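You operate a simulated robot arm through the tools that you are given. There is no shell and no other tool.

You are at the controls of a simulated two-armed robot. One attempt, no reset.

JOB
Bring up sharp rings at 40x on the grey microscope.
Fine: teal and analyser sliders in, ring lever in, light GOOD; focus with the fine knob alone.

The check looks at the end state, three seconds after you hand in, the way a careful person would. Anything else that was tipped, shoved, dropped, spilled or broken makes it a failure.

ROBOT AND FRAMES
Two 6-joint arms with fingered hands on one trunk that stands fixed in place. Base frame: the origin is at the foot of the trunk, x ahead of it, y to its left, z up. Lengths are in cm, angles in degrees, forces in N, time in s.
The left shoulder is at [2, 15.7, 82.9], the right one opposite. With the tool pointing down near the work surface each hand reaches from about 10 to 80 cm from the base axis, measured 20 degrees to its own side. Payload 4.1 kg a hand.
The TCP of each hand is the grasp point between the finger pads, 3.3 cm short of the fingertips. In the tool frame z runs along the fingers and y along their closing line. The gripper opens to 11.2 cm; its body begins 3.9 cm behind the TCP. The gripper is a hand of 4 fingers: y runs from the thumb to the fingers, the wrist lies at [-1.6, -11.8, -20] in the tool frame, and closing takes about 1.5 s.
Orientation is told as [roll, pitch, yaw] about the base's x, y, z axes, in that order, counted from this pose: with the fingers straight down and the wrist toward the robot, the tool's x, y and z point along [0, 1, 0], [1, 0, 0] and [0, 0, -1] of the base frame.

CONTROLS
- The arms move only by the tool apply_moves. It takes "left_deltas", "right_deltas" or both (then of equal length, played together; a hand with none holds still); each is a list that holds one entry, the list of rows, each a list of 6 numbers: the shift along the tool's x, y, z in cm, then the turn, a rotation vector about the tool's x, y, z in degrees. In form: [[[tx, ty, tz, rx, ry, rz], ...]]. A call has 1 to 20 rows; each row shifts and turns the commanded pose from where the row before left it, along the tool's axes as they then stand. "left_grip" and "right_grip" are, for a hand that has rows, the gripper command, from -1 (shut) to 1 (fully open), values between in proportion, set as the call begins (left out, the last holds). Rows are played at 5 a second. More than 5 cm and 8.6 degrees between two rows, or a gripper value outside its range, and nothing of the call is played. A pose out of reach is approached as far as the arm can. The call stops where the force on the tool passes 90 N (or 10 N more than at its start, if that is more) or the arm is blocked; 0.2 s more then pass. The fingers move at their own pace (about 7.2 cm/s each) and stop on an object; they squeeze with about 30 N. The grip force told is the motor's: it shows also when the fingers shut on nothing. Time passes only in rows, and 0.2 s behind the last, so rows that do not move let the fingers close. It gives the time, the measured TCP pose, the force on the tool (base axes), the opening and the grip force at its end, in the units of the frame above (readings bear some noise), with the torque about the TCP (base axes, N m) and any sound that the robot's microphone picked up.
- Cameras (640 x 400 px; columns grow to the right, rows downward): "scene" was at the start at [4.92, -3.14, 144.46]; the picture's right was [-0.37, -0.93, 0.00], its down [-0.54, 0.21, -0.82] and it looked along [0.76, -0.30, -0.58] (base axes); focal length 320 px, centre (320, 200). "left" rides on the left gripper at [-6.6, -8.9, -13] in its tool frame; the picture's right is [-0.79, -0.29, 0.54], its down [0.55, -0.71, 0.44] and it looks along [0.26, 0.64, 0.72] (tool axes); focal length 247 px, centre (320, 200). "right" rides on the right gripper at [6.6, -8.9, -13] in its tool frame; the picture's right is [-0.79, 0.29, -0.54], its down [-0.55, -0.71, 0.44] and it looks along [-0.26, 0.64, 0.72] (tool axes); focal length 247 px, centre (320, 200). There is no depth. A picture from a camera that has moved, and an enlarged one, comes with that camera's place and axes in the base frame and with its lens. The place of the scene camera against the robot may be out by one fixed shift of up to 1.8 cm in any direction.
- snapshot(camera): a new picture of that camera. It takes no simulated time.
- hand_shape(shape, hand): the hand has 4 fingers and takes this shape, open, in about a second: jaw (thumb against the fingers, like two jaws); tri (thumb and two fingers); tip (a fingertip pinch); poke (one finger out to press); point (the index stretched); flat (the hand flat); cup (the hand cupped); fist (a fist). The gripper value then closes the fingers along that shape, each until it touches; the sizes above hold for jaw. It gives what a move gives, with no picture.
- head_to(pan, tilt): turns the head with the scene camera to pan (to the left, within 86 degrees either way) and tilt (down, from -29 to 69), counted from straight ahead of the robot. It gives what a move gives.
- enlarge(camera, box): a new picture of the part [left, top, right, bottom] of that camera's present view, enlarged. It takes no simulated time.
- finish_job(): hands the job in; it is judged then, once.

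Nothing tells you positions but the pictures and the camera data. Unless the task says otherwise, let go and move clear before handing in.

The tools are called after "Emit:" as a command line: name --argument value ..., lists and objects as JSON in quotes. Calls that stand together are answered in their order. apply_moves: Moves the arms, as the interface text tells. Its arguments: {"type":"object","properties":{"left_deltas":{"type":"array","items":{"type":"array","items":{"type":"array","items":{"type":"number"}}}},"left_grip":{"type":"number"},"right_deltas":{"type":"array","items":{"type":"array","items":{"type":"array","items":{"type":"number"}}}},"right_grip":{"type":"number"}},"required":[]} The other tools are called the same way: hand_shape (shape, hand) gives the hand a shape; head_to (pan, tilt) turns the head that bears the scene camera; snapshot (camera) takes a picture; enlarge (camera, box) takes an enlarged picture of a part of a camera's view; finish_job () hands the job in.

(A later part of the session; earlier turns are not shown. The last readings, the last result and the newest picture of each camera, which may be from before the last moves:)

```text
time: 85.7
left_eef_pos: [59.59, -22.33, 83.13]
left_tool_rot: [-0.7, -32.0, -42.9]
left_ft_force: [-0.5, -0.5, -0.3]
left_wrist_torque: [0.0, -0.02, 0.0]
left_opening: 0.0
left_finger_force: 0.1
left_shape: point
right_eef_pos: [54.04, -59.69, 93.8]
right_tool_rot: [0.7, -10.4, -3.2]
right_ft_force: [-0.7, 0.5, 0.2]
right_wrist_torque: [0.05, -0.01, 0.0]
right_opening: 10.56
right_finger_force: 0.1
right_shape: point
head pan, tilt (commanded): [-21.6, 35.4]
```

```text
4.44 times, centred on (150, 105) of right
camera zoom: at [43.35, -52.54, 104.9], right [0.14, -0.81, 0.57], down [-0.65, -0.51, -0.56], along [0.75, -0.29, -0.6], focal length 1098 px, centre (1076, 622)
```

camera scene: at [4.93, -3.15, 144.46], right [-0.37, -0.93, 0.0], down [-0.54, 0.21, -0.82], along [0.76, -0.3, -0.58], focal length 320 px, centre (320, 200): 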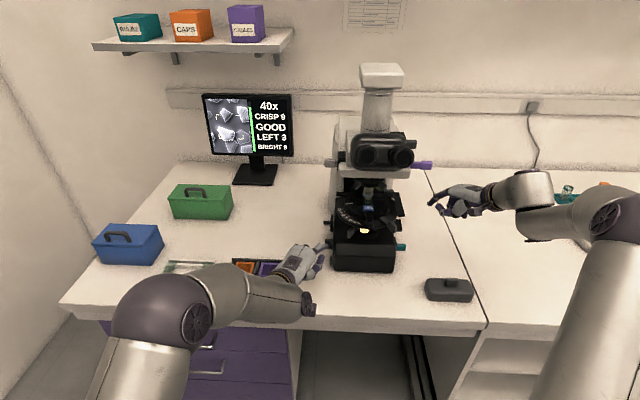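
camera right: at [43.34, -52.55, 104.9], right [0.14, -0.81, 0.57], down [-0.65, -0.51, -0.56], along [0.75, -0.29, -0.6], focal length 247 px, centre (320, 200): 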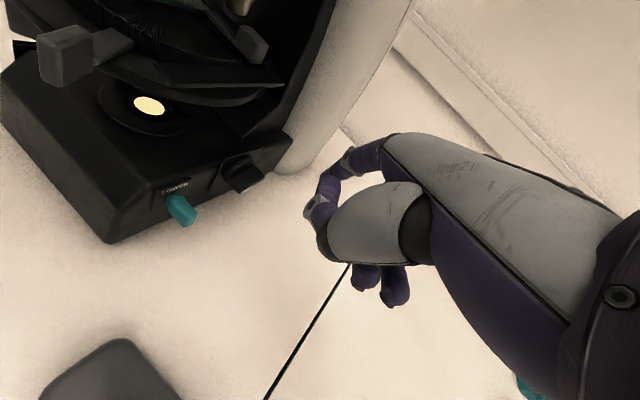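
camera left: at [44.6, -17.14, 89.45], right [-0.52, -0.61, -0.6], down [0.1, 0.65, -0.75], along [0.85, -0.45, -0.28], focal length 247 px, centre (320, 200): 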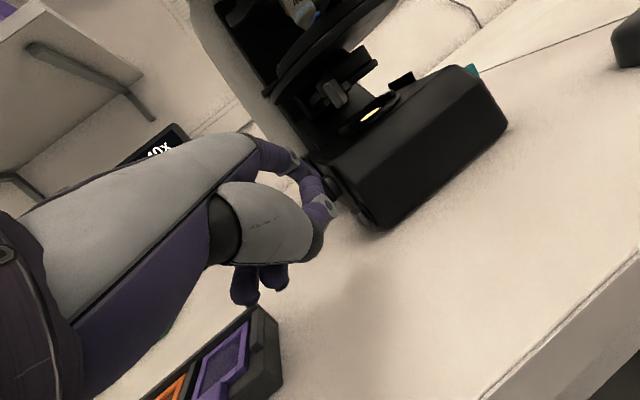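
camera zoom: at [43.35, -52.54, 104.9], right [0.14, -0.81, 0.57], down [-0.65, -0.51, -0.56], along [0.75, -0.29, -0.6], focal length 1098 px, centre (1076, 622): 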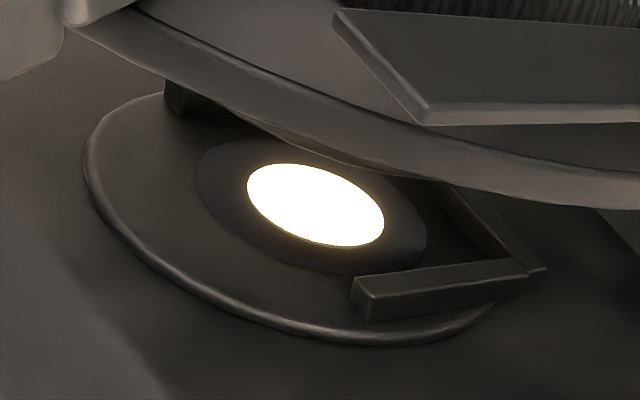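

I'll back the right hand off and tilt its camera up to inspect the black knob on the tube closely.

Emit:
apply_moves --right_deltas '[[[1.2, -3.06, -0.55, 0, 0, 0], [1.2, -3.06, -0.55, 0, 0, 0], [1.2, -3.06, -0.55, 0, 0, 0], [0, 0, 0, -4.4, -5.7, 3.5], [0, 0, 0, -4.4, -5.7, 3.5], [0, 0, 0, -4.4, -5.7, 3.5], [0, 0, 0, -4.4, -5.7, 3.5]]]'

Emit:
snapshot --camera "right"

```text
time: 87.3
left_eef_pos: [59.62, -22.29, 83.02]
left_tool_rot: [-0.6, -31.9, -42.9]
left_ft_force: [-0.2, -0.7, 0.2]
left_wrist_torque: [0.03, -0.02, 0.01]
left_opening: 0.0
left_finger_force: 0.0
left_shape: point
right_eef_pos: [44.92, -55.62, 93.71]
right_tool_rot: [-18.4, -29.8, -14.8]
right_ft_force: [0.5, 0.3, 1.1]
right_wrist_torque: [-0.02, 0.01, -0.01]
right_opening: 10.58
right_finger_force: 0.1
right_shape: point
head pan, tilt (commanded): [-21.6, 35.4]
```

```text
taken
camera right: at [35.13, -42.2, 98.12], right [-0.28, -0.53, 0.8], down [-0.65, -0.51, -0.56], along [0.71, -0.68, -0.2], focal length 247 px, centre (320, 200)
```

right: 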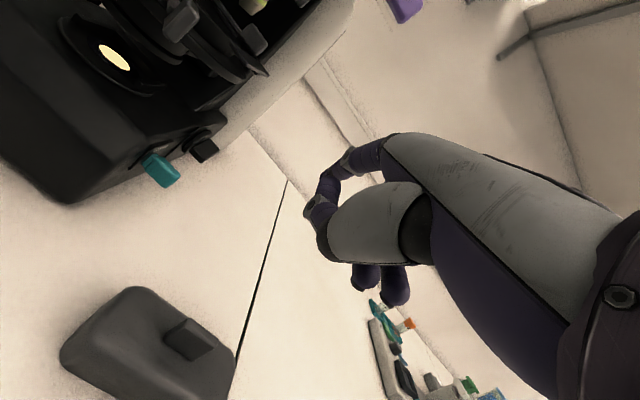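

Emit:
apply_moves --right_deltas '[[[0, 0, 0, -6.7, 2.5, -4.6], [0, 0, 0, -6.7, 2.5, -4.6], [0, 0, 0, -6.7, 2.5, -4.6], [0, 0, 0, -6.7, 2.5, -4.6]]]'

Emit:
snapshot --camera "right"

```text
time: 88.3
left_eef_pos: [59.54, -22.37, 82.96]
left_tool_rot: [-0.6, -31.9, -42.9]
left_ft_force: [0.2, 0.8, 0.3]
left_wrist_torque: [0.0, -0.03, -0.01]
left_opening: 0.0
left_finger_force: 0.1
left_shape: point
right_eef_pos: [44.8, -55.7, 93.73]
right_tool_rot: [-30.9, -47.3, 20.9]
right_ft_force: [-0.4, 0.2, 0.5]
right_wrist_torque: [0.02, 0.01, -0.01]
right_opening: 10.57
right_finger_force: 0.0
right_shape: point
head pan, tilt (commanded): [-21.6, 35.4]
```

```text
taken
camera right: at [29.49, -48.15, 92.4], right [-0.27, -0.53, 0.8], down [-0.14, -0.8, -0.58], along [0.95, -0.27, 0.14], focal length 247 px, centre (320, 200)
```

right: 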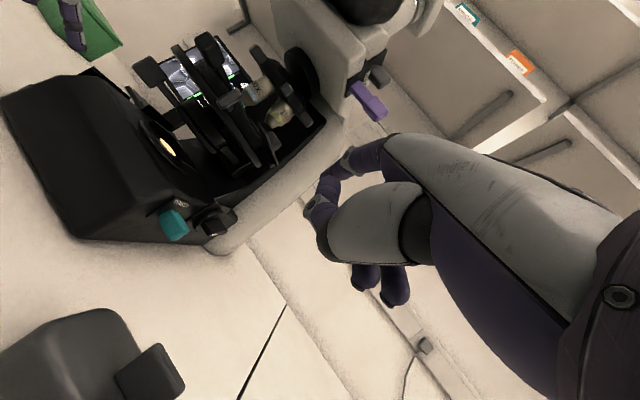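

Now the head's right side is visible from below. I'll enlarge the knob and the condenser area.

Emit:
enlarge --camera "right" --box '[335, 50, 405, 130]'

Emit:
enlarge --camera "right" --box '[120, 40, 330, 180]'

Emit:
enlarge --camera "right" --box '[355, 58, 395, 90]'

```text
5.00 times, centred on (370, 90) of right
camera zoom: at [29.49, -48.15, 92.4], right [-0.27, -0.53, 0.8], down [-0.14, -0.8, -0.58], along [0.95, -0.27, 0.14], focal length 1235 px, centre (70, 750)
```

zoom: 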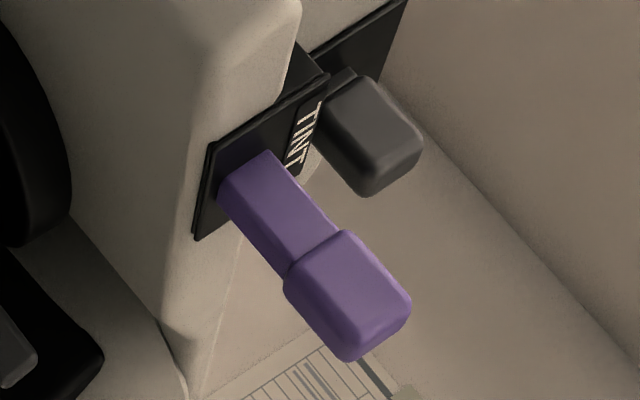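

```text
2.86 times, centred on (225, 110) of right
camera zoom: at [29.49, -48.15, 92.4], right [-0.27, -0.53, 0.8], down [-0.14, -0.8, -0.58], along [0.95, -0.27, 0.14], focal length 706 px, centre (591, 457)
```

zoom: 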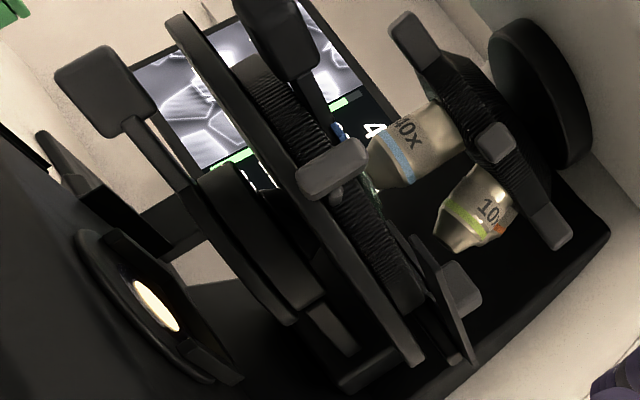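

```text
12.50 times, centred on (375, 74) of right
camera zoom: at [29.49, -48.15, 92.4], right [-0.27, -0.53, 0.8], down [-0.14, -0.8, -0.58], along [0.95, -0.27, 0.14], focal length 3087 px, centre (-368, 1775)
```

zoom: 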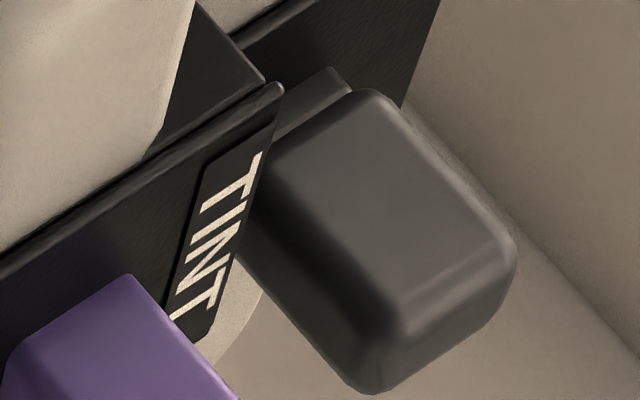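

Emit:
enlarge --camera "right" --box '[362, 48, 382, 68]'

Emit:
enlarge --camera "right" --box '[120, 45, 200, 110]'

Emit:
enlarge --camera "right" --box '[180, 70, 260, 140]'

```text
16.00 times, centred on (372, 58) of right
camera zoom: at [29.49, -48.15, 92.4], right [-0.27, -0.53, 0.8], down [-0.14, -0.8, -0.58], along [0.95, -0.27, 0.14], focal length 3952 px, centre (-512, 2472)
```

zoom: 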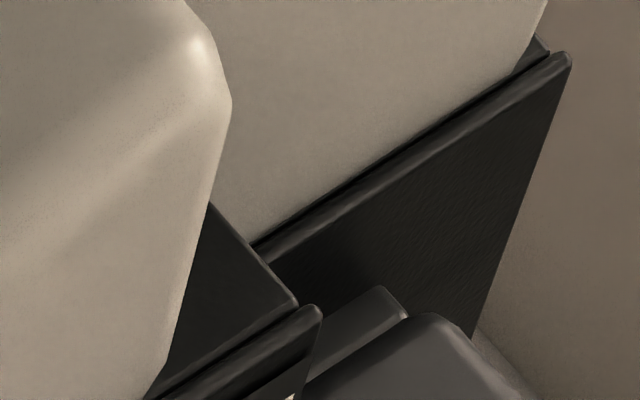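

```text
6.15 times, centred on (160, 78) of right
camera zoom: at [29.49, -48.15, 92.4], right [-0.27, -0.53, 0.8], down [-0.14, -0.8, -0.58], along [0.95, -0.27, 0.14], focal length 1520 px, centre (1305, 954)
```

zoom: 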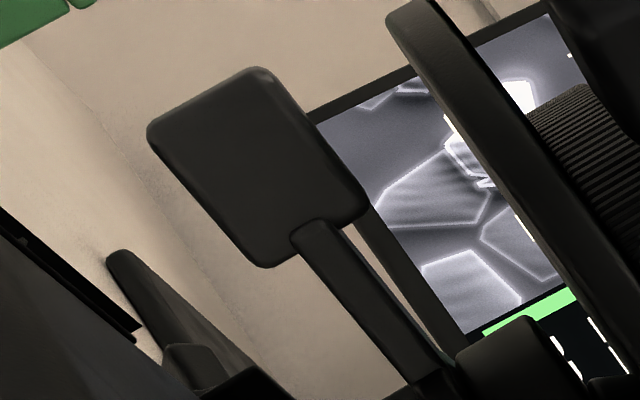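

```text
5.71 times, centred on (220, 105) of right
camera zoom: at [29.49, -48.15, 92.4], right [-0.27, -0.53, 0.8], down [-0.14, -0.8, -0.58], along [0.95, -0.27, 0.14], focal length 1411 px, centre (891, 743)
```

zoom: 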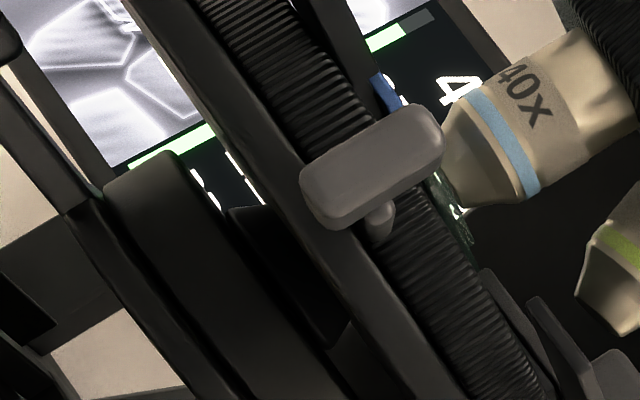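

I'll test the black knob gently with the right index. First I turn the hand forward and raise it well clear of the TINT slider.

Emit:
apply_moves --right_deltas '[[[0, 0, 0, 3.9, 4.47, 5.17], [0, 0, 0, 3.9, 4.47, 5.17], [0, 0, 0, 3.9, 4.47, 5.17], [-0.59, 2.58, -3.32, 0, 0, 0], [-0.59, 2.58, -3.32, 0, 0, 0], [-0.59, 2.58, -3.32, 0, 0, 0], [-0.59, 2.58, -3.32, 0, 0, 0]]]'

Emit:
snapshot --camera "scene"

Emit:
snapshot --camera "right"

```text
time: 89.9
left_eef_pos: [59.66, -22.39, 82.94]
left_tool_rot: [-0.6, -31.9, -42.9]
left_ft_force: [0.2, -0.7, -0.1]
left_wrist_torque: [0.01, 0.0, 0.0]
left_opening: 0.0
left_finger_force: 0.1
left_shape: point
right_eef_pos: [44.38, -57.8, 110.6]
right_tool_rot: [0.0, -39.9, -4.2]
right_ft_force: [-0.2, 0.4, 0.1]
right_wrist_torque: [0.03, 0.02, 0.01]
right_opening: 10.57
right_finger_force: 0.0
right_shape: point
head pan, tilt (commanded): [-21.6, 35.4]
```

```text
taken
camera scene: at [4.94, -3.16, 144.46], right [-0.37, -0.93, 0.0], down [-0.54, 0.21, -0.81], along [0.76, -0.3, -0.58], focal length 320 px, centre (320, 200)
```

scene: 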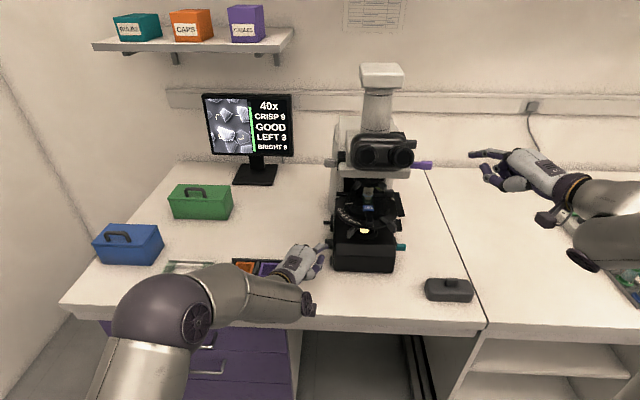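

```text
taken
camera right: at [29.61, -49.96, 114.8], right [-0.18, -0.78, 0.6], down [-0.31, -0.53, -0.79], along [0.93, -0.33, -0.14], focal length 247 px, centre (320, 200)
```

right: 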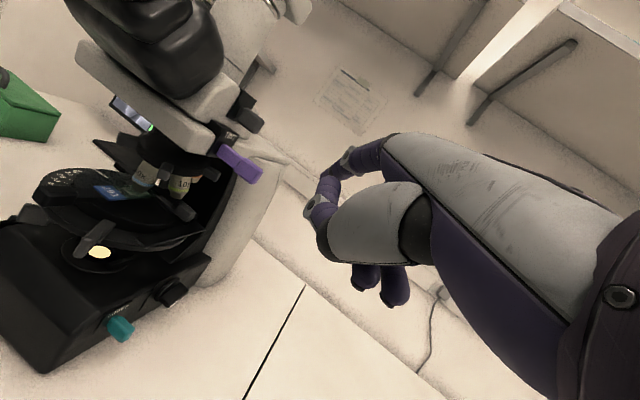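

Emit:
enlarge --camera "right" --box '[200, 40, 290, 140]'

Emit:
enlarge --camera "right" --box '[225, 75, 275, 115]'

```text
4.00 times, centred on (245, 90) of right
camera zoom: at [29.61, -49.96, 114.8], right [-0.18, -0.78, 0.6], down [-0.31, -0.53, -0.79], along [0.93, -0.33, -0.14], focal length 988 px, centre (620, 640)
```

zoom: 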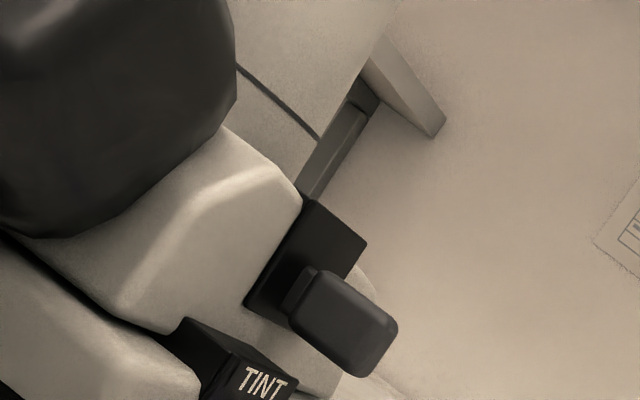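

```text
10.00 times, centred on (250, 95) of right
camera zoom: at [29.61, -49.96, 114.8], right [-0.18, -0.78, 0.6], down [-0.31, -0.53, -0.79], along [0.93, -0.33, -0.14], focal length 2470 px, centre (1020, 1250)
```

zoom: 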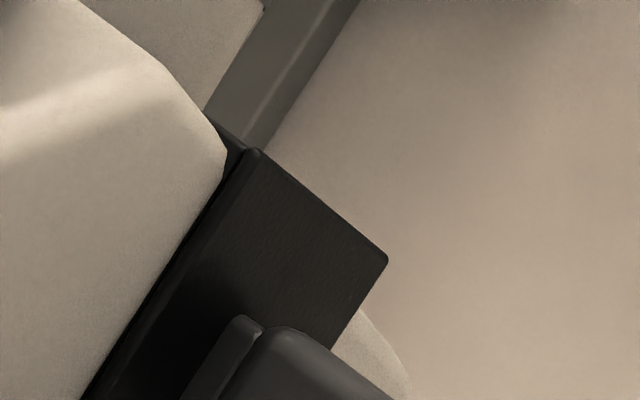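

Emit:
apply_moves --right_deltas '[[[0.75, 2.2, 1.85, 0, 0, 0], [0.75, 2.2, 1.85, 0, 0, 0]]]'

Emit:
enlarge --camera "scene" --box '[390, 110, 500, 200]'

Emit:
snapshot --camera "right"

```text
time: 90.5
left_eef_pos: [59.64, -22.35, 83.02]
left_tool_rot: [-0.5, -31.9, -43.0]
left_ft_force: [-0.4, 0.4, -0.2]
left_wrist_torque: [-0.01, -0.05, -0.03]
left_opening: 0.0
left_finger_force: 0.1
left_shape: point
right_eef_pos: [49.92, -56.87, 110.62]
right_tool_rot: [-0.2, -40.1, -4.2]
right_ft_force: [-0.5, -0.1, 0.3]
right_wrist_torque: [-0.02, 0.0, -0.04]
right_opening: 10.57
right_finger_force: 0.1
right_shape: point
head pan, tilt (commanded): [-21.6, 35.4]
```

```text
4.44 times, centred on (445, 155) of scene
camera zoom: at [4.89, -3.14, 144.46], right [-0.37, -0.93, 0.0], down [-0.54, 0.21, -0.82], along [0.76, -0.3, -0.58], focal length 1425 px, centre (-236, 400)
```

zoom: 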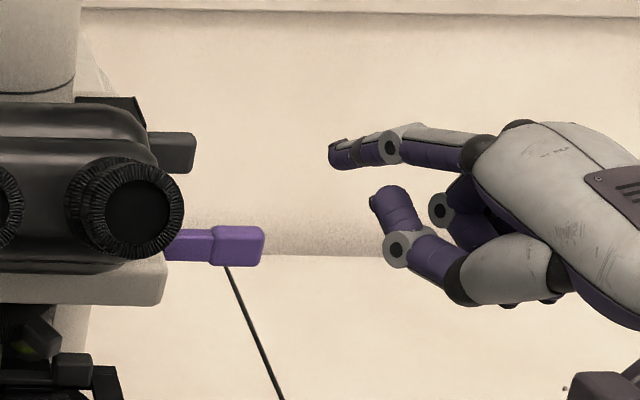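

```text
taken
camera right: at [35.36, -48.98, 114.76], right [-0.18, -0.78, 0.6], down [-0.3, -0.53, -0.79], along [0.93, -0.33, -0.14], focal length 247 px, centre (320, 200)
```

right: 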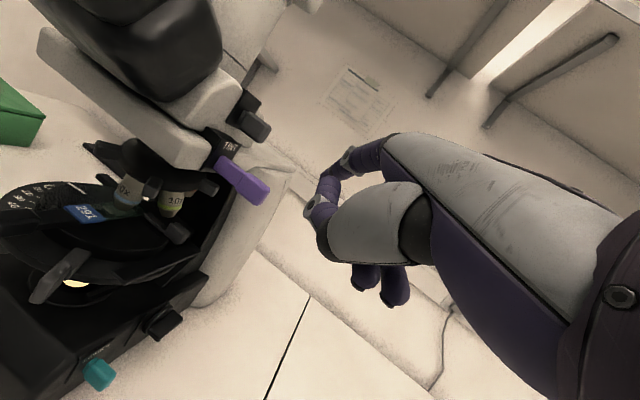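

Emit:
apply_moves --right_deltas '[[[1.97, 0.55, 0.47, 0, 0, 0], [1.97, 0.55, 0.47, 0, 0, 0]]]'

Emit:
enlarge --camera "scene" --box '[385, 120, 465, 180]'

Emit:
enlarge --camera "right" --box '[200, 60, 360, 220]'

```text
time: 91.1
left_eef_pos: [59.69, -22.53, 82.98]
left_tool_rot: [-0.6, -32.0, -42.9]
left_ft_force: [0.1, 0.3, -0.4]
left_wrist_torque: [0.01, 0.0, 0.01]
left_opening: 0.01
left_finger_force: 0.2
left_shape: point
right_eef_pos: [51.69, -52.85, 110.44]
right_tool_rot: [-0.1, -40.0, -4.3]
right_ft_force: [-0.3, 0.5, -0.1]
right_wrist_torque: [-0.02, -0.05, -0.02]
right_opening: 10.56
right_finger_force: 0.2
right_shape: point
head pan, tilt (commanded): [-21.6, 35.4]
```

```text
6.67 times, centred on (425, 150) of scene
camera zoom: at [4.91, -3.16, 144.46], right [-0.37, -0.93, 0.0], down [-0.54, 0.21, -0.82], along [0.76, -0.3, -0.58], focal length 2137 px, centre (-380, 533)
```

zoom: 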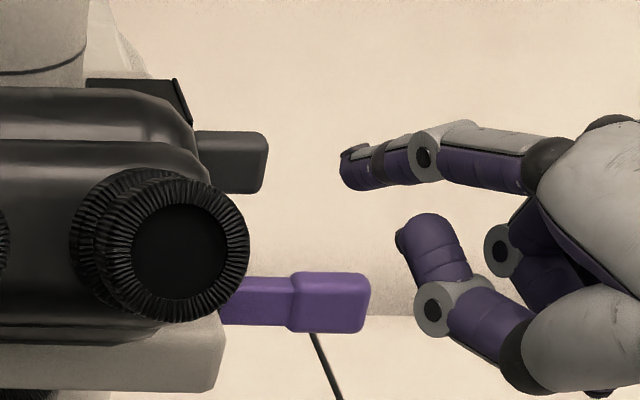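

```text
2.50 times, centred on (280, 140) of right
camera zoom: at [37.1, -45.09, 114.59], right [-0.18, -0.78, 0.6], down [-0.3, -0.53, -0.79], along [0.93, -0.33, -0.14], focal length 617 px, centre (420, 350)
```

zoom: 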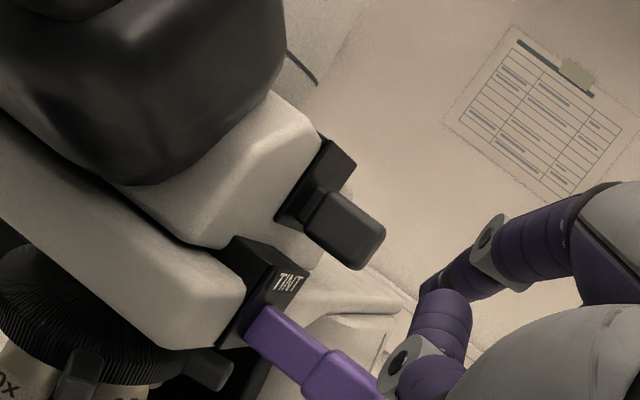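

The thumb would come too close to the TINT slider in this pose. I'll back out, raise and level the hand a little, and approach further back.

Emit:
apply_moves --right_deltas '[[[-2.06, -0.58, -0.49, 0, 0, 0], [0, 1.09, -1.3, 0, 0, 0], [0, 0, 0, 6, 0, 0], [0, 0, 0, 6, 0, 0], [-0.4, 0.9, 0.5, 0, 0, 0]]]'

Emit:
enlarge --camera "scene" --box '[385, 120, 465, 180]'

Emit:
enlarge --camera "right" --box '[200, 60, 360, 220]'

```text
time: 92.3
left_eef_pos: [59.62, -22.34, 82.92]
left_tool_rot: [-0.6, -31.9, -42.9]
left_ft_force: [0.0, 0.4, 0.3]
left_wrist_torque: [-0.01, 0.01, -0.01]
left_opening: 0.01
left_finger_force: 0.0
left_shape: point
right_eef_pos: [51.67, -55.43, 112.14]
right_tool_rot: [-0.1, -28.0, -4.3]
right_ft_force: [0.5, -0.7, -0.4]
right_wrist_torque: [0.02, -0.02, 0.0]
right_opening: 10.58
right_finger_force: 0.0
right_shape: point
head pan, tilt (commanded): [-21.6, 35.4]
```

```text
6.67 times, centred on (425, 150) of scene
camera zoom: at [4.91, -3.14, 144.46], right [-0.37, -0.93, 0.0], down [-0.54, 0.21, -0.82], along [0.76, -0.3, -0.58], focal length 2137 px, centre (-380, 533)
```

zoom: 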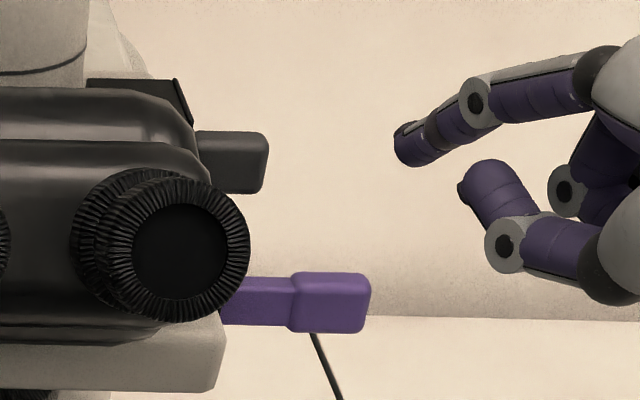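

```text
2.50 times, centred on (280, 140) of right
camera zoom: at [38.31, -47.73, 119.39], right [-0.06, -0.79, 0.61], down [-0.46, -0.52, -0.72], along [0.88, -0.32, -0.34], focal length 617 px, centre (420, 350)
```

zoom: 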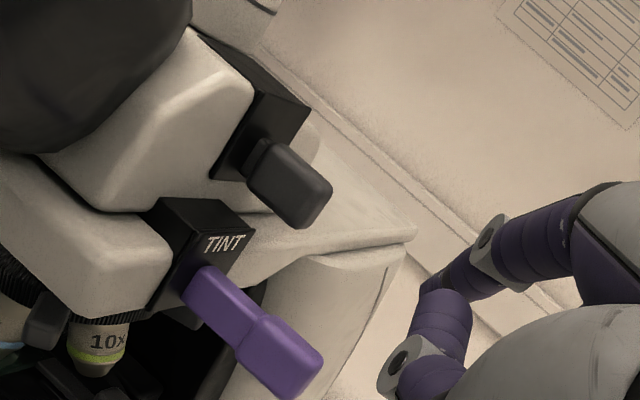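

Emit:
apply_moves --right_deltas '[[[0, 0.23, -0.44, 0, 0, 0], [1.41, 0.45, 0.24, 0, 0, 0], [1.41, 0.45, 0.24, 0, 0, 0]]]'

Emit:
enlarge --camera "scene" --box '[385, 120, 465, 180]'

Emit:
enlarge --camera "right" --box '[200, 60, 360, 220]'

```text
time: 93.1
left_eef_pos: [59.62, -22.32, 83.04]
left_tool_rot: [-0.6, -31.8, -42.9]
left_ft_force: [-0.6, -0.4, 1.1]
left_wrist_torque: [0.02, 0.01, -0.02]
left_opening: 0.0
left_finger_force: 0.0
left_shape: point
right_eef_pos: [53.01, -52.69, 112.62]
right_tool_rot: [-0.2, -28.0, -4.1]
right_ft_force: [0.1, -0.7, -0.2]
right_wrist_torque: [0.01, 0.01, 0.01]
right_opening: 10.57
right_finger_force: 0.1
right_shape: point
head pan, tilt (commanded): [-21.6, 35.4]
```

```text
6.67 times, centred on (425, 150) of scene
camera zoom: at [4.91, -3.16, 144.46], right [-0.37, -0.93, 0.0], down [-0.54, 0.21, -0.82], along [0.76, -0.3, -0.58], focal length 2137 px, centre (-380, 533)
```

zoom: 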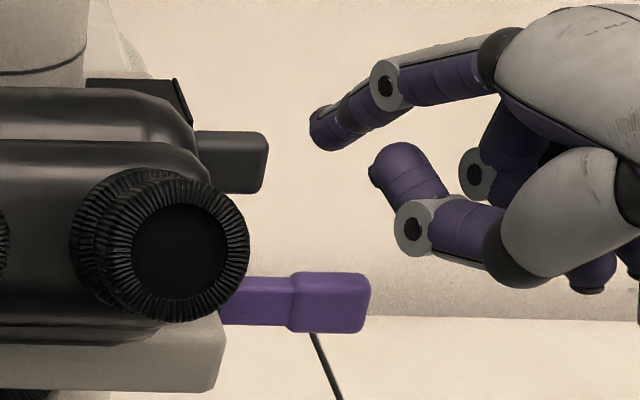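

```text
2.50 times, centred on (280, 140) of right
camera zoom: at [39.6, -45.02, 119.88], right [-0.06, -0.79, 0.61], down [-0.46, -0.52, -0.72], along [0.88, -0.32, -0.33], focal length 617 px, centre (420, 350)
```

zoom: 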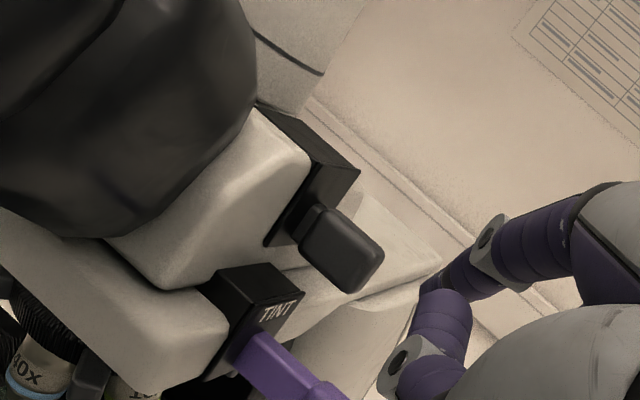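

Emit:
apply_moves --right_deltas '[[[0.41, -1.13, -0.27, 0, 0, 0], [0.47, 0.15, 0.08, 0, 0, 0], [0.47, 0.15, 0.08, 0, 0, 0]]]'

Emit:
enlarge --camera "scene" --box '[385, 120, 465, 180]'

Emit:
enlarge --camera "right" --box '[200, 60, 360, 220]'

```text
time: 93.9
left_eef_pos: [59.63, -22.3, 83.02]
left_tool_rot: [-0.5, -31.9, -42.9]
left_ft_force: [0.2, 0.8, -0.3]
left_wrist_torque: [0.02, 0.01, -0.03]
left_opening: 0.0
left_finger_force: 0.0
left_shape: point
right_eef_pos: [52.31, -51.38, 112.33]
right_tool_rot: [-0.1, -28.0, -4.2]
right_ft_force: [-0.3, 1.1, 0.3]
right_wrist_torque: [0.01, -0.01, -0.05]
right_opening: 10.57
right_finger_force: 0.1
right_shape: point
head pan, tilt (commanded): [-21.6, 35.4]
```

```text
6.67 times, centred on (425, 150) of scene
camera zoom: at [4.92, -3.15, 144.46], right [-0.37, -0.93, 0.0], down [-0.54, 0.21, -0.82], along [0.76, -0.3, -0.58], focal length 2137 px, centre (-380, 533)
```

zoom: 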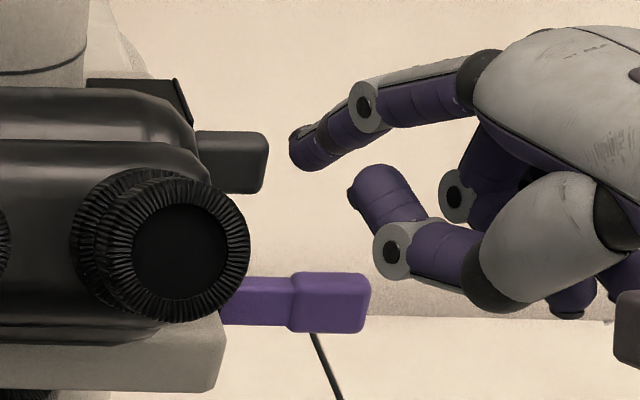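

```text
2.50 times, centred on (280, 140) of right
camera zoom: at [38.89, -43.67, 119.66], right [-0.06, -0.79, 0.61], down [-0.46, -0.52, -0.72], along [0.88, -0.32, -0.34], focal length 617 px, centre (420, 350)
```

zoom: 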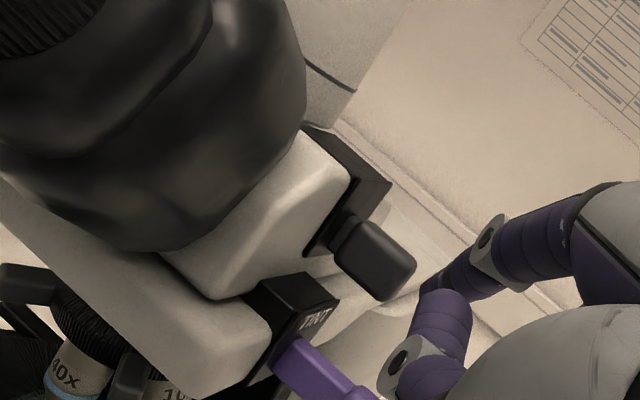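

Emit:
apply_moves --right_deltas '[[[0.47, 0.15, 0.08, 0, 0, 0], [0.38, 0.12, 0.06, 0, 0, 0], [0.28, 0.09, 0.05, 0, 0, 0]]]'

Emit:
enlarge --camera "scene" --box '[385, 120, 465, 180]'

Emit:
enlarge --camera "scene" --box '[198, 88, 298, 190]'

```text
time: 94.7
left_eef_pos: [59.69, -22.51, 82.94]
left_tool_rot: [-0.6, -31.9, -43.0]
left_ft_force: [0.4, 0.7, -0.3]
left_wrist_torque: [0.01, 0.01, 0.05]
left_opening: 0.02
left_finger_force: 0.1
left_shape: point
right_eef_pos: [52.66, -50.53, 112.32]
right_tool_rot: [-0.1, -28.1, -4.6]
right_ft_force: [-4.8, -15.5, 4.2]
right_wrist_torque: [0.27, -0.42, -1.2]
right_opening: 10.57
right_finger_force: 0.2
right_shape: point
head pan, tilt (commanded): [-21.6, 35.4]
```

```text
6.67 times, centred on (425, 150) of scene
camera zoom: at [4.88, -3.21, 144.46], right [-0.37, -0.93, 0.0], down [-0.54, 0.21, -0.82], along [0.76, -0.3, -0.58], focal length 2137 px, centre (-380, 533)
```

zoom: 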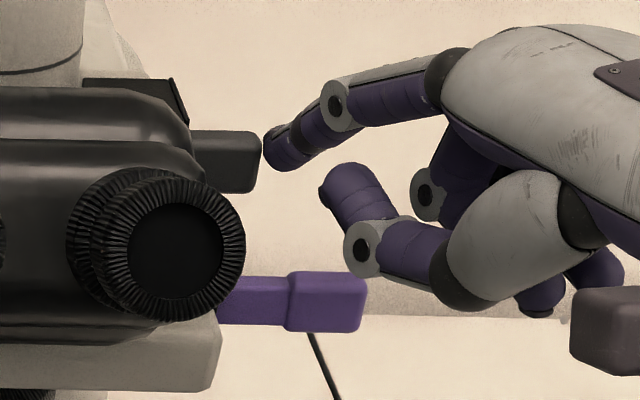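

```text
3.92 times, centred on (248, 139) of scene
camera zoom: at [4.88, -3.21, 144.46], right [-0.37, -0.93, 0.0], down [-0.54, 0.21, -0.82], along [0.76, -0.3, -0.58], focal length 1257 px, centre (602, 439)
```

zoom: 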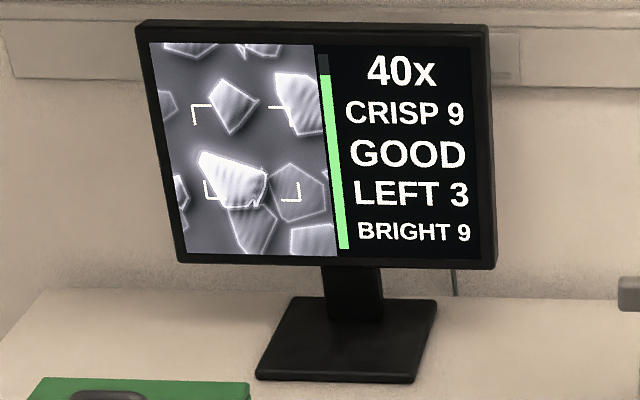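

The black knob does not move inward at all, so it isn't the one. I'll back the right hand off at once and check that nothing has changed.

Emit:
apply_moves --right_deltas '[[[-0.94, -0.3, -0.16, 0, 0, 0], [-1.88, -0.6, -0.32, 0, 0, 0], [-2.82, -0.9, -0.48, 0, 0, 0], [1.03, -2.49, -1.32, 0, 0, 0], [1.03, -2.49, -1.32, 0, 0, 0], [1.03, -2.49, -1.32, 0, 0, 0]]]'

Emit:
snapshot --camera "scene"

Emit:
enlarge --camera "scene" --box '[320, 195, 420, 280]'

```text
time: 96.1
left_eef_pos: [59.65, -22.3, 82.95]
left_tool_rot: [-0.6, -31.9, -42.9]
left_ft_force: [-0.6, -0.6, 0.3]
left_wrist_torque: [0.0, 0.01, -0.02]
left_opening: 0.0
left_finger_force: 0.1
left_shape: point
right_eef_pos: [42.2, -52.12, 112.34]
right_tool_rot: [0.0, -27.9, -4.3]
right_ft_force: [0.4, -0.1, 0.3]
right_wrist_torque: [0.04, 0.01, 0.01]
right_opening: 0.0
right_finger_force: 0.1
right_shape: point
head pan, tilt (commanded): [-21.6, 35.4]
```

```text
taken
camera scene: at [4.95, -3.16, 144.46], right [-0.37, -0.93, 0.0], down [-0.54, 0.21, -0.81], along [0.76, -0.3, -0.58], focal length 320 px, centre (320, 200)
```

scene: 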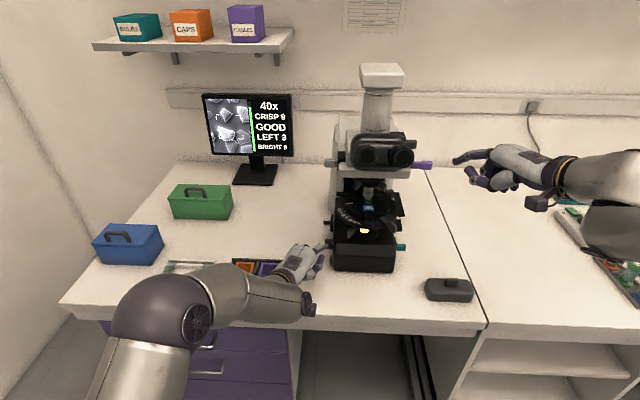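

```text
4.71 times, centred on (370, 238) of scene
camera zoom: at [4.95, -3.16, 144.46], right [-0.37, -0.93, 0.0], down [-0.54, 0.21, -0.81], along [0.76, -0.3, -0.58], focal length 1508 px, centre (85, 24)
```

zoom: 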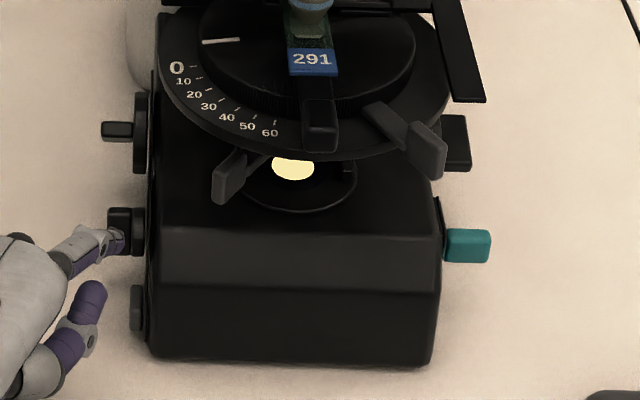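

The black knob is fixed, so the lever under the stage is my next candidate. I'll lift the left hand clear of the dial and turn it to approach that lever from the left.

Emit:
apply_moves --left_deltas '[[[-0.64, -1.6, -1.0, 0, 0, 0], [-0.64, 0.5, -4.4, 0, 0, 0], [0, 2.12, -3.4, 0, 0, 0], [0, 0, 0, 0, -4.24, 6.78], [0, 0, 0, 0, -4.24, 6.78], [0, 0, 0, 0, -4.24, 6.78], [0, 0, 0, 0, -4.24, 6.78], [0, 0, 0, -7, 0, 0], [0, 0, 0, -7, 0, 0]]]'

Emit:
snapshot --camera "scene"

Emit:
snapshot --camera "left"

```text
time: 98.1
left_eef_pos: [56.01, -20.5, 91.16]
left_tool_rot: [-0.7, -46.2, -74.7]
left_ft_force: [0.0, 0.0, 1.1]
left_wrist_torque: [0.05, -0.01, 0.01]
left_opening: 0.01
left_finger_force: 0.0
left_shape: point
right_eef_pos: [42.16, -52.08, 112.35]
right_tool_rot: [-0.2, -27.9, -4.2]
right_ft_force: [-0.4, 0.6, 0.2]
right_wrist_torque: [0.0, -0.01, -0.02]
right_opening: 0.02
right_finger_force: 0.0
right_shape: point
head pan, tilt (commanded): [-21.6, 35.4]
```

```text
taken
camera scene: at [4.91, -3.15, 144.46], right [-0.37, -0.93, 0.0], down [-0.54, 0.21, -0.82], along [0.76, -0.3, -0.58], focal length 320 px, centre (320, 200)
```

scene: 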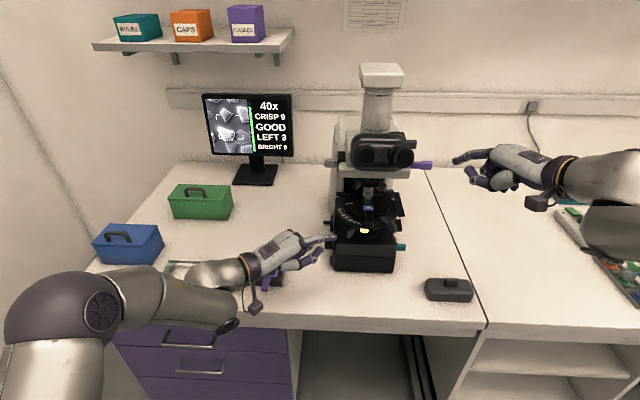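

```text
taken
camera left: at [45.75, -7.06, 93.83], right [-0.72, -0.39, -0.57], down [0.48, 0.31, -0.82], along [0.5, -0.87, -0.04], focal length 247 px, centre (320, 200)
```

left: 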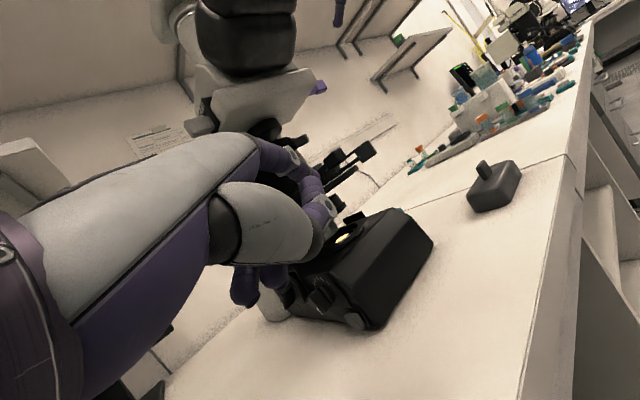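

Emit:
apply_moves --left_deltas '[[[0, -1.66, 1.59, 0, 0, 0], [0, -1.66, 1.59, 0, 0, 0], [2.4, 1.38, 1.44, 0, 0, 0], [2.4, 1.38, 1.44, 0, 0, 0]]]'

Emit:
enlarge --camera "scene" --box '[300, 200, 400, 275]'

Emit:
enlarge --camera "left" --box '[250, 110, 470, 300]'

```text
time: 99.1
left_eef_pos: [61.69, -23.28, 86.37]
left_tool_rot: [-0.7, -46.2, -74.7]
left_ft_force: [-1.5, -0.5, -0.6]
left_wrist_torque: [-0.01, -0.01, -0.02]
left_opening: 0.02
left_finger_force: 0.0
left_shape: point
right_eef_pos: [42.14, -51.95, 112.31]
right_tool_rot: [-0.2, -28.1, -4.2]
right_ft_force: [-0.3, 0.5, 0.2]
right_wrist_torque: [0.02, -0.02, 0.0]
right_opening: 0.0
right_finger_force: 0.1
right_shape: point
head pan, tilt (commanded): [-21.6, 35.4]
```

```text
5.33 times, centred on (350, 238) of scene
camera zoom: at [4.9, -3.13, 144.46], right [-0.37, -0.93, 0.0], down [-0.54, 0.21, -0.82], along [0.76, -0.3, -0.58], focal length 1710 px, centre (160, 0)
```

zoom: 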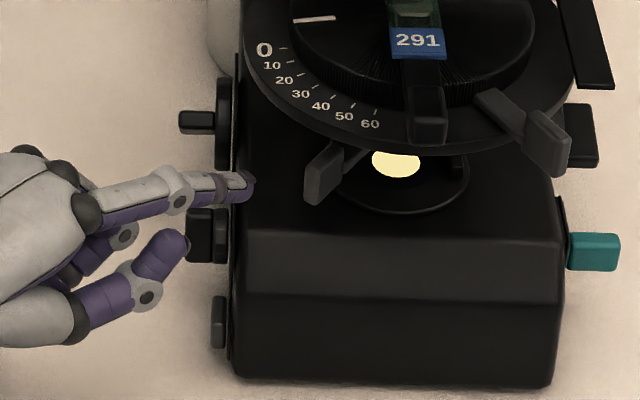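

```text
2.11 times, centred on (360, 205) of left
camera zoom: at [51.33, -9.89, 89.11], right [-0.72, -0.39, -0.57], down [0.48, 0.31, -0.82], along [0.5, -0.87, -0.04], focal length 520 px, centre (236, 190)
```

zoom: 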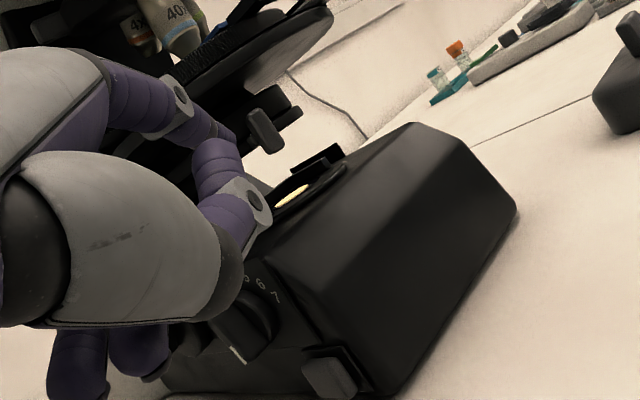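

Emit:
apply_moves --left_deltas '[[[1.39, 0.8, 0.83, 0, 0, 0], [-0.96, 0.8, 0.83, 0, 0, 0]]]'

Emit:
enlarge --camera "scene" --box '[310, 205, 380, 255]'

Emit:
enlarge --camera "left" --box '[270, 110, 400, 210]'

```text
time: 99.7
left_eef_pos: [62.82, -25.3, 86.47]
left_tool_rot: [-0.7, -46.2, -74.7]
left_ft_force: [-0.1, -0.1, -0.2]
left_wrist_torque: [0.01, 0.0, -0.02]
left_opening: 0.0
left_finger_force: 0.1
left_shape: point
right_eef_pos: [42.21, -51.85, 112.4]
right_tool_rot: [-0.1, -28.0, -4.2]
right_ft_force: [0.4, -0.9, -0.1]
right_wrist_torque: [-0.01, 0.01, 0.01]
right_opening: 0.01
right_finger_force: 0.1
right_shape: point
head pan, tilt (commanded): [-21.6, 35.4]
```

```text
8.00 times, centred on (345, 230) of scene
camera zoom: at [4.92, -3.13, 144.46], right [-0.37, -0.93, 0.0], down [-0.54, 0.21, -0.82], along [0.76, -0.3, -0.58], focal length 2564 px, centre (120, -40)
```

zoom: 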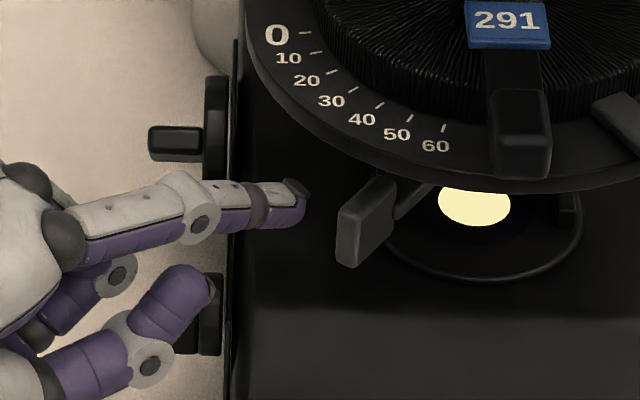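

```text
4.00 times, centred on (335, 160) of left
camera zoom: at [52.36, -12.0, 89.17], right [-0.72, -0.39, -0.57], down [0.48, 0.31, -0.82], along [0.5, -0.87, -0.04], focal length 988 px, centre (260, 360)
```

zoom: 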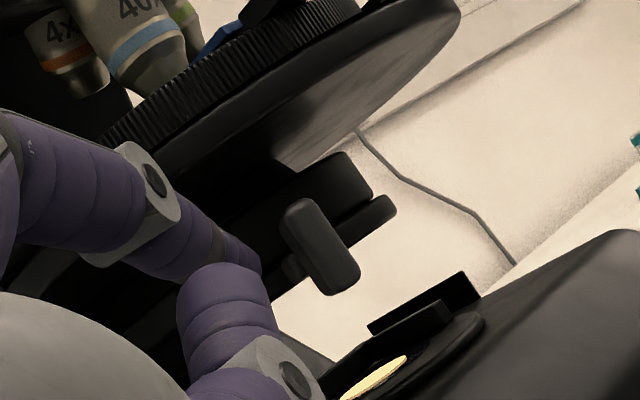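

Emit:
apply_moves --left_deltas '[[[-0.26, 0.21, 0.22, 0, 0, 0], [-0.26, 0.21, 0.22, 0, 0, 0], [-0.26, 0.21, 0.22, 0, 0, 0]]]'

Emit:
enlarge --camera "scene" --box '[310, 205, 380, 255]'

Emit:
enlarge --camera "scene" --box '[198, 88, 298, 190]'

```text
time: 100.5
left_eef_pos: [62.23, -26.36, 86.49]
left_tool_rot: [-0.7, -46.2, -74.8]
left_ft_force: [0.3, -0.7, -1.0]
left_wrist_torque: [-0.03, 0.02, -0.03]
left_opening: 0.0
left_finger_force: 0.1
left_shape: point
right_eef_pos: [42.21, -51.94, 112.41]
right_tool_rot: [-0.1, -28.0, -4.2]
right_ft_force: [-0.5, 0.1, 0.4]
right_wrist_torque: [0.0, 0.02, 0.0]
right_opening: 0.0
right_finger_force: 0.1
right_shape: point
head pan, tilt (commanded): [-21.6, 35.4]
```

```text
8.00 times, centred on (345, 230) of scene
camera zoom: at [4.92, -3.14, 144.46], right [-0.37, -0.93, 0.0], down [-0.54, 0.21, -0.82], along [0.76, -0.3, -0.58], focal length 2564 px, centre (120, -40)
```

zoom: 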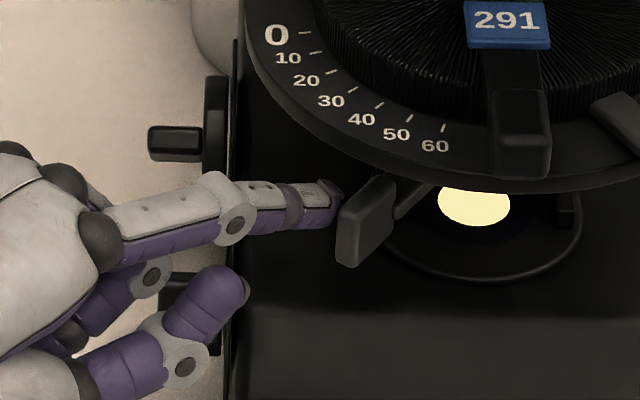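

```text
3.92 times, centred on (248, 139) of scene
camera zoom: at [4.92, -3.14, 144.46], right [-0.37, -0.93, 0.0], down [-0.54, 0.21, -0.82], along [0.76, -0.3, -0.58], focal length 1257 px, centre (602, 439)
```

zoom: 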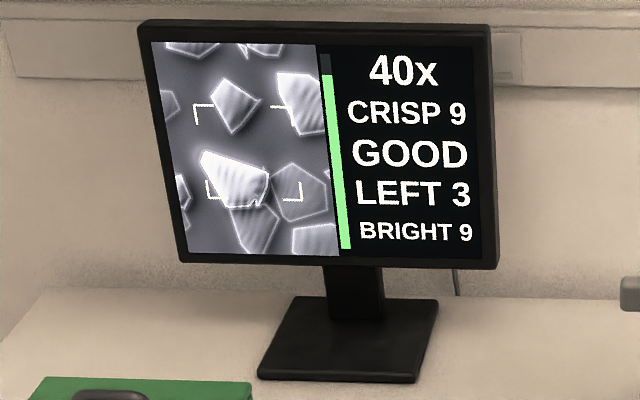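

Emit:
apply_moves --left_deltas '[[[-0.19, 0.16, 0.17, 0, 0, 0], [-0.19, 0.16, 0.17, 0, 0, 0]]]'

Emit:
enlarge --camera "scene" --box '[310, 205, 380, 255]'

Emit:
enlarge --camera "scene" --box '[198, 88, 298, 190]'

```text
time: 101.1
left_eef_pos: [61.95, -27.03, 86.63]
left_tool_rot: [-0.7, -46.2, -74.7]
left_ft_force: [0.3, 0.5, -0.5]
left_wrist_torque: [-0.02, -0.02, 0.03]
left_opening: 0.0
left_finger_force: 0.0
left_shape: point
right_eef_pos: [42.16, -52.05, 112.44]
right_tool_rot: [-0.1, -28.0, -4.2]
right_ft_force: [-1.2, -0.4, -0.2]
right_wrist_torque: [0.03, 0.01, -0.01]
right_opening: 0.01
right_finger_force: 0.1
right_shape: point
head pan, tilt (commanded): [-21.6, 35.4]
```

```text
8.00 times, centred on (345, 230) of scene
camera zoom: at [4.92, -3.14, 144.46], right [-0.37, -0.93, 0.0], down [-0.54, 0.21, -0.82], along [0.76, -0.3, -0.58], focal length 2564 px, centre (120, -40)
```

zoom: 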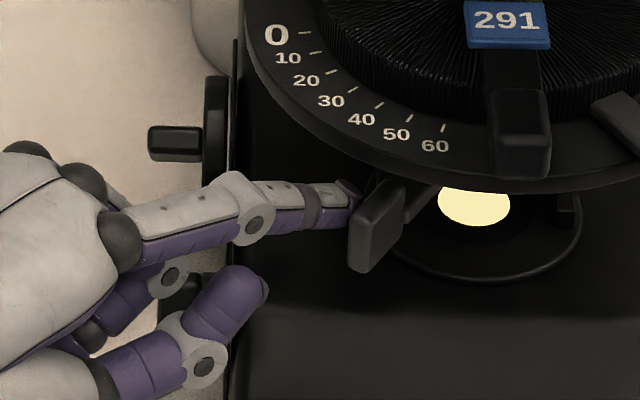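

```text
3.92 times, centred on (248, 139) of scene
camera zoom: at [4.92, -3.14, 144.46], right [-0.37, -0.93, 0.0], down [-0.54, 0.21, -0.82], along [0.76, -0.3, -0.58], focal length 1257 px, centre (602, 439)
```

zoom: 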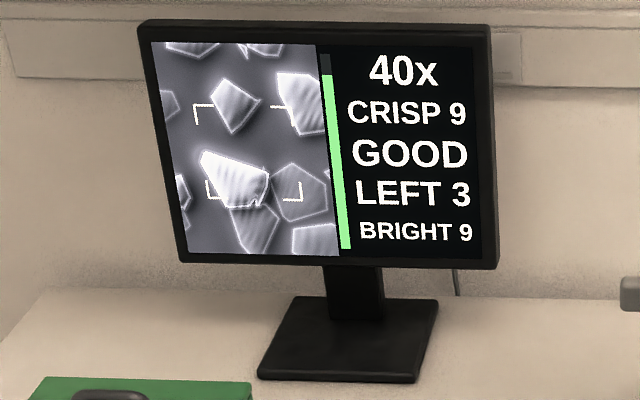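

The lever moves freely. I'll keep swinging it to the right in small steps while watching the monitor.

Emit:
apply_moves --left_deltas '[[[-0.33, 0.17, 0.18, 0, 0, 0], [-0.33, 0.17, 0.18, 0, 0, 0], [-0.33, 0.17, 0.18, 0, 0, 0]]]'

Emit:
enlarge --camera "scene" --box '[310, 205, 380, 255]'

Emit:
enlarge --camera "scene" --box '[198, 88, 298, 190]'

```text
time: 101.9
left_eef_pos: [61.23, -27.99, 86.48]
left_tool_rot: [-0.8, -46.3, -74.7]
left_ft_force: [-0.6, -0.1, -0.5]
left_wrist_torque: [-0.04, 0.01, 0.02]
left_opening: 0.0
left_finger_force: 0.1
left_shape: point
right_eef_pos: [42.18, -51.96, 112.3]
right_tool_rot: [-0.1, -28.0, -4.3]
right_ft_force: [-1.2, -0.3, -0.7]
right_wrist_torque: [0.0, -0.02, -0.04]
right_opening: 0.0
right_finger_force: 0.0
right_shape: point
head pan, tilt (commanded): [-21.6, 35.4]
```

```text
8.00 times, centred on (345, 230) of scene
camera zoom: at [4.92, -3.14, 144.46], right [-0.37, -0.93, 0.0], down [-0.54, 0.21, -0.82], along [0.76, -0.3, -0.58], focal length 2564 px, centre (120, -40)
```

zoom: 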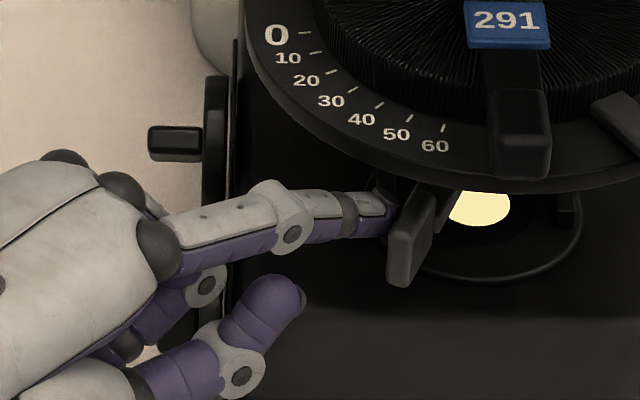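

```text
3.92 times, centred on (248, 139) of scene
camera zoom: at [4.92, -3.14, 144.46], right [-0.37, -0.93, 0.0], down [-0.54, 0.21, -0.82], along [0.76, -0.3, -0.58], focal length 1257 px, centre (602, 439)
```

zoom: 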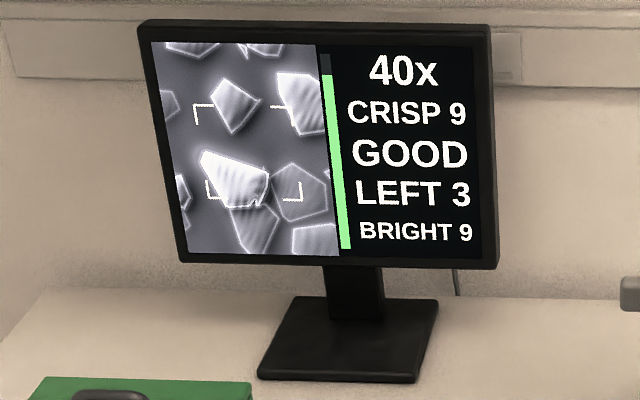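

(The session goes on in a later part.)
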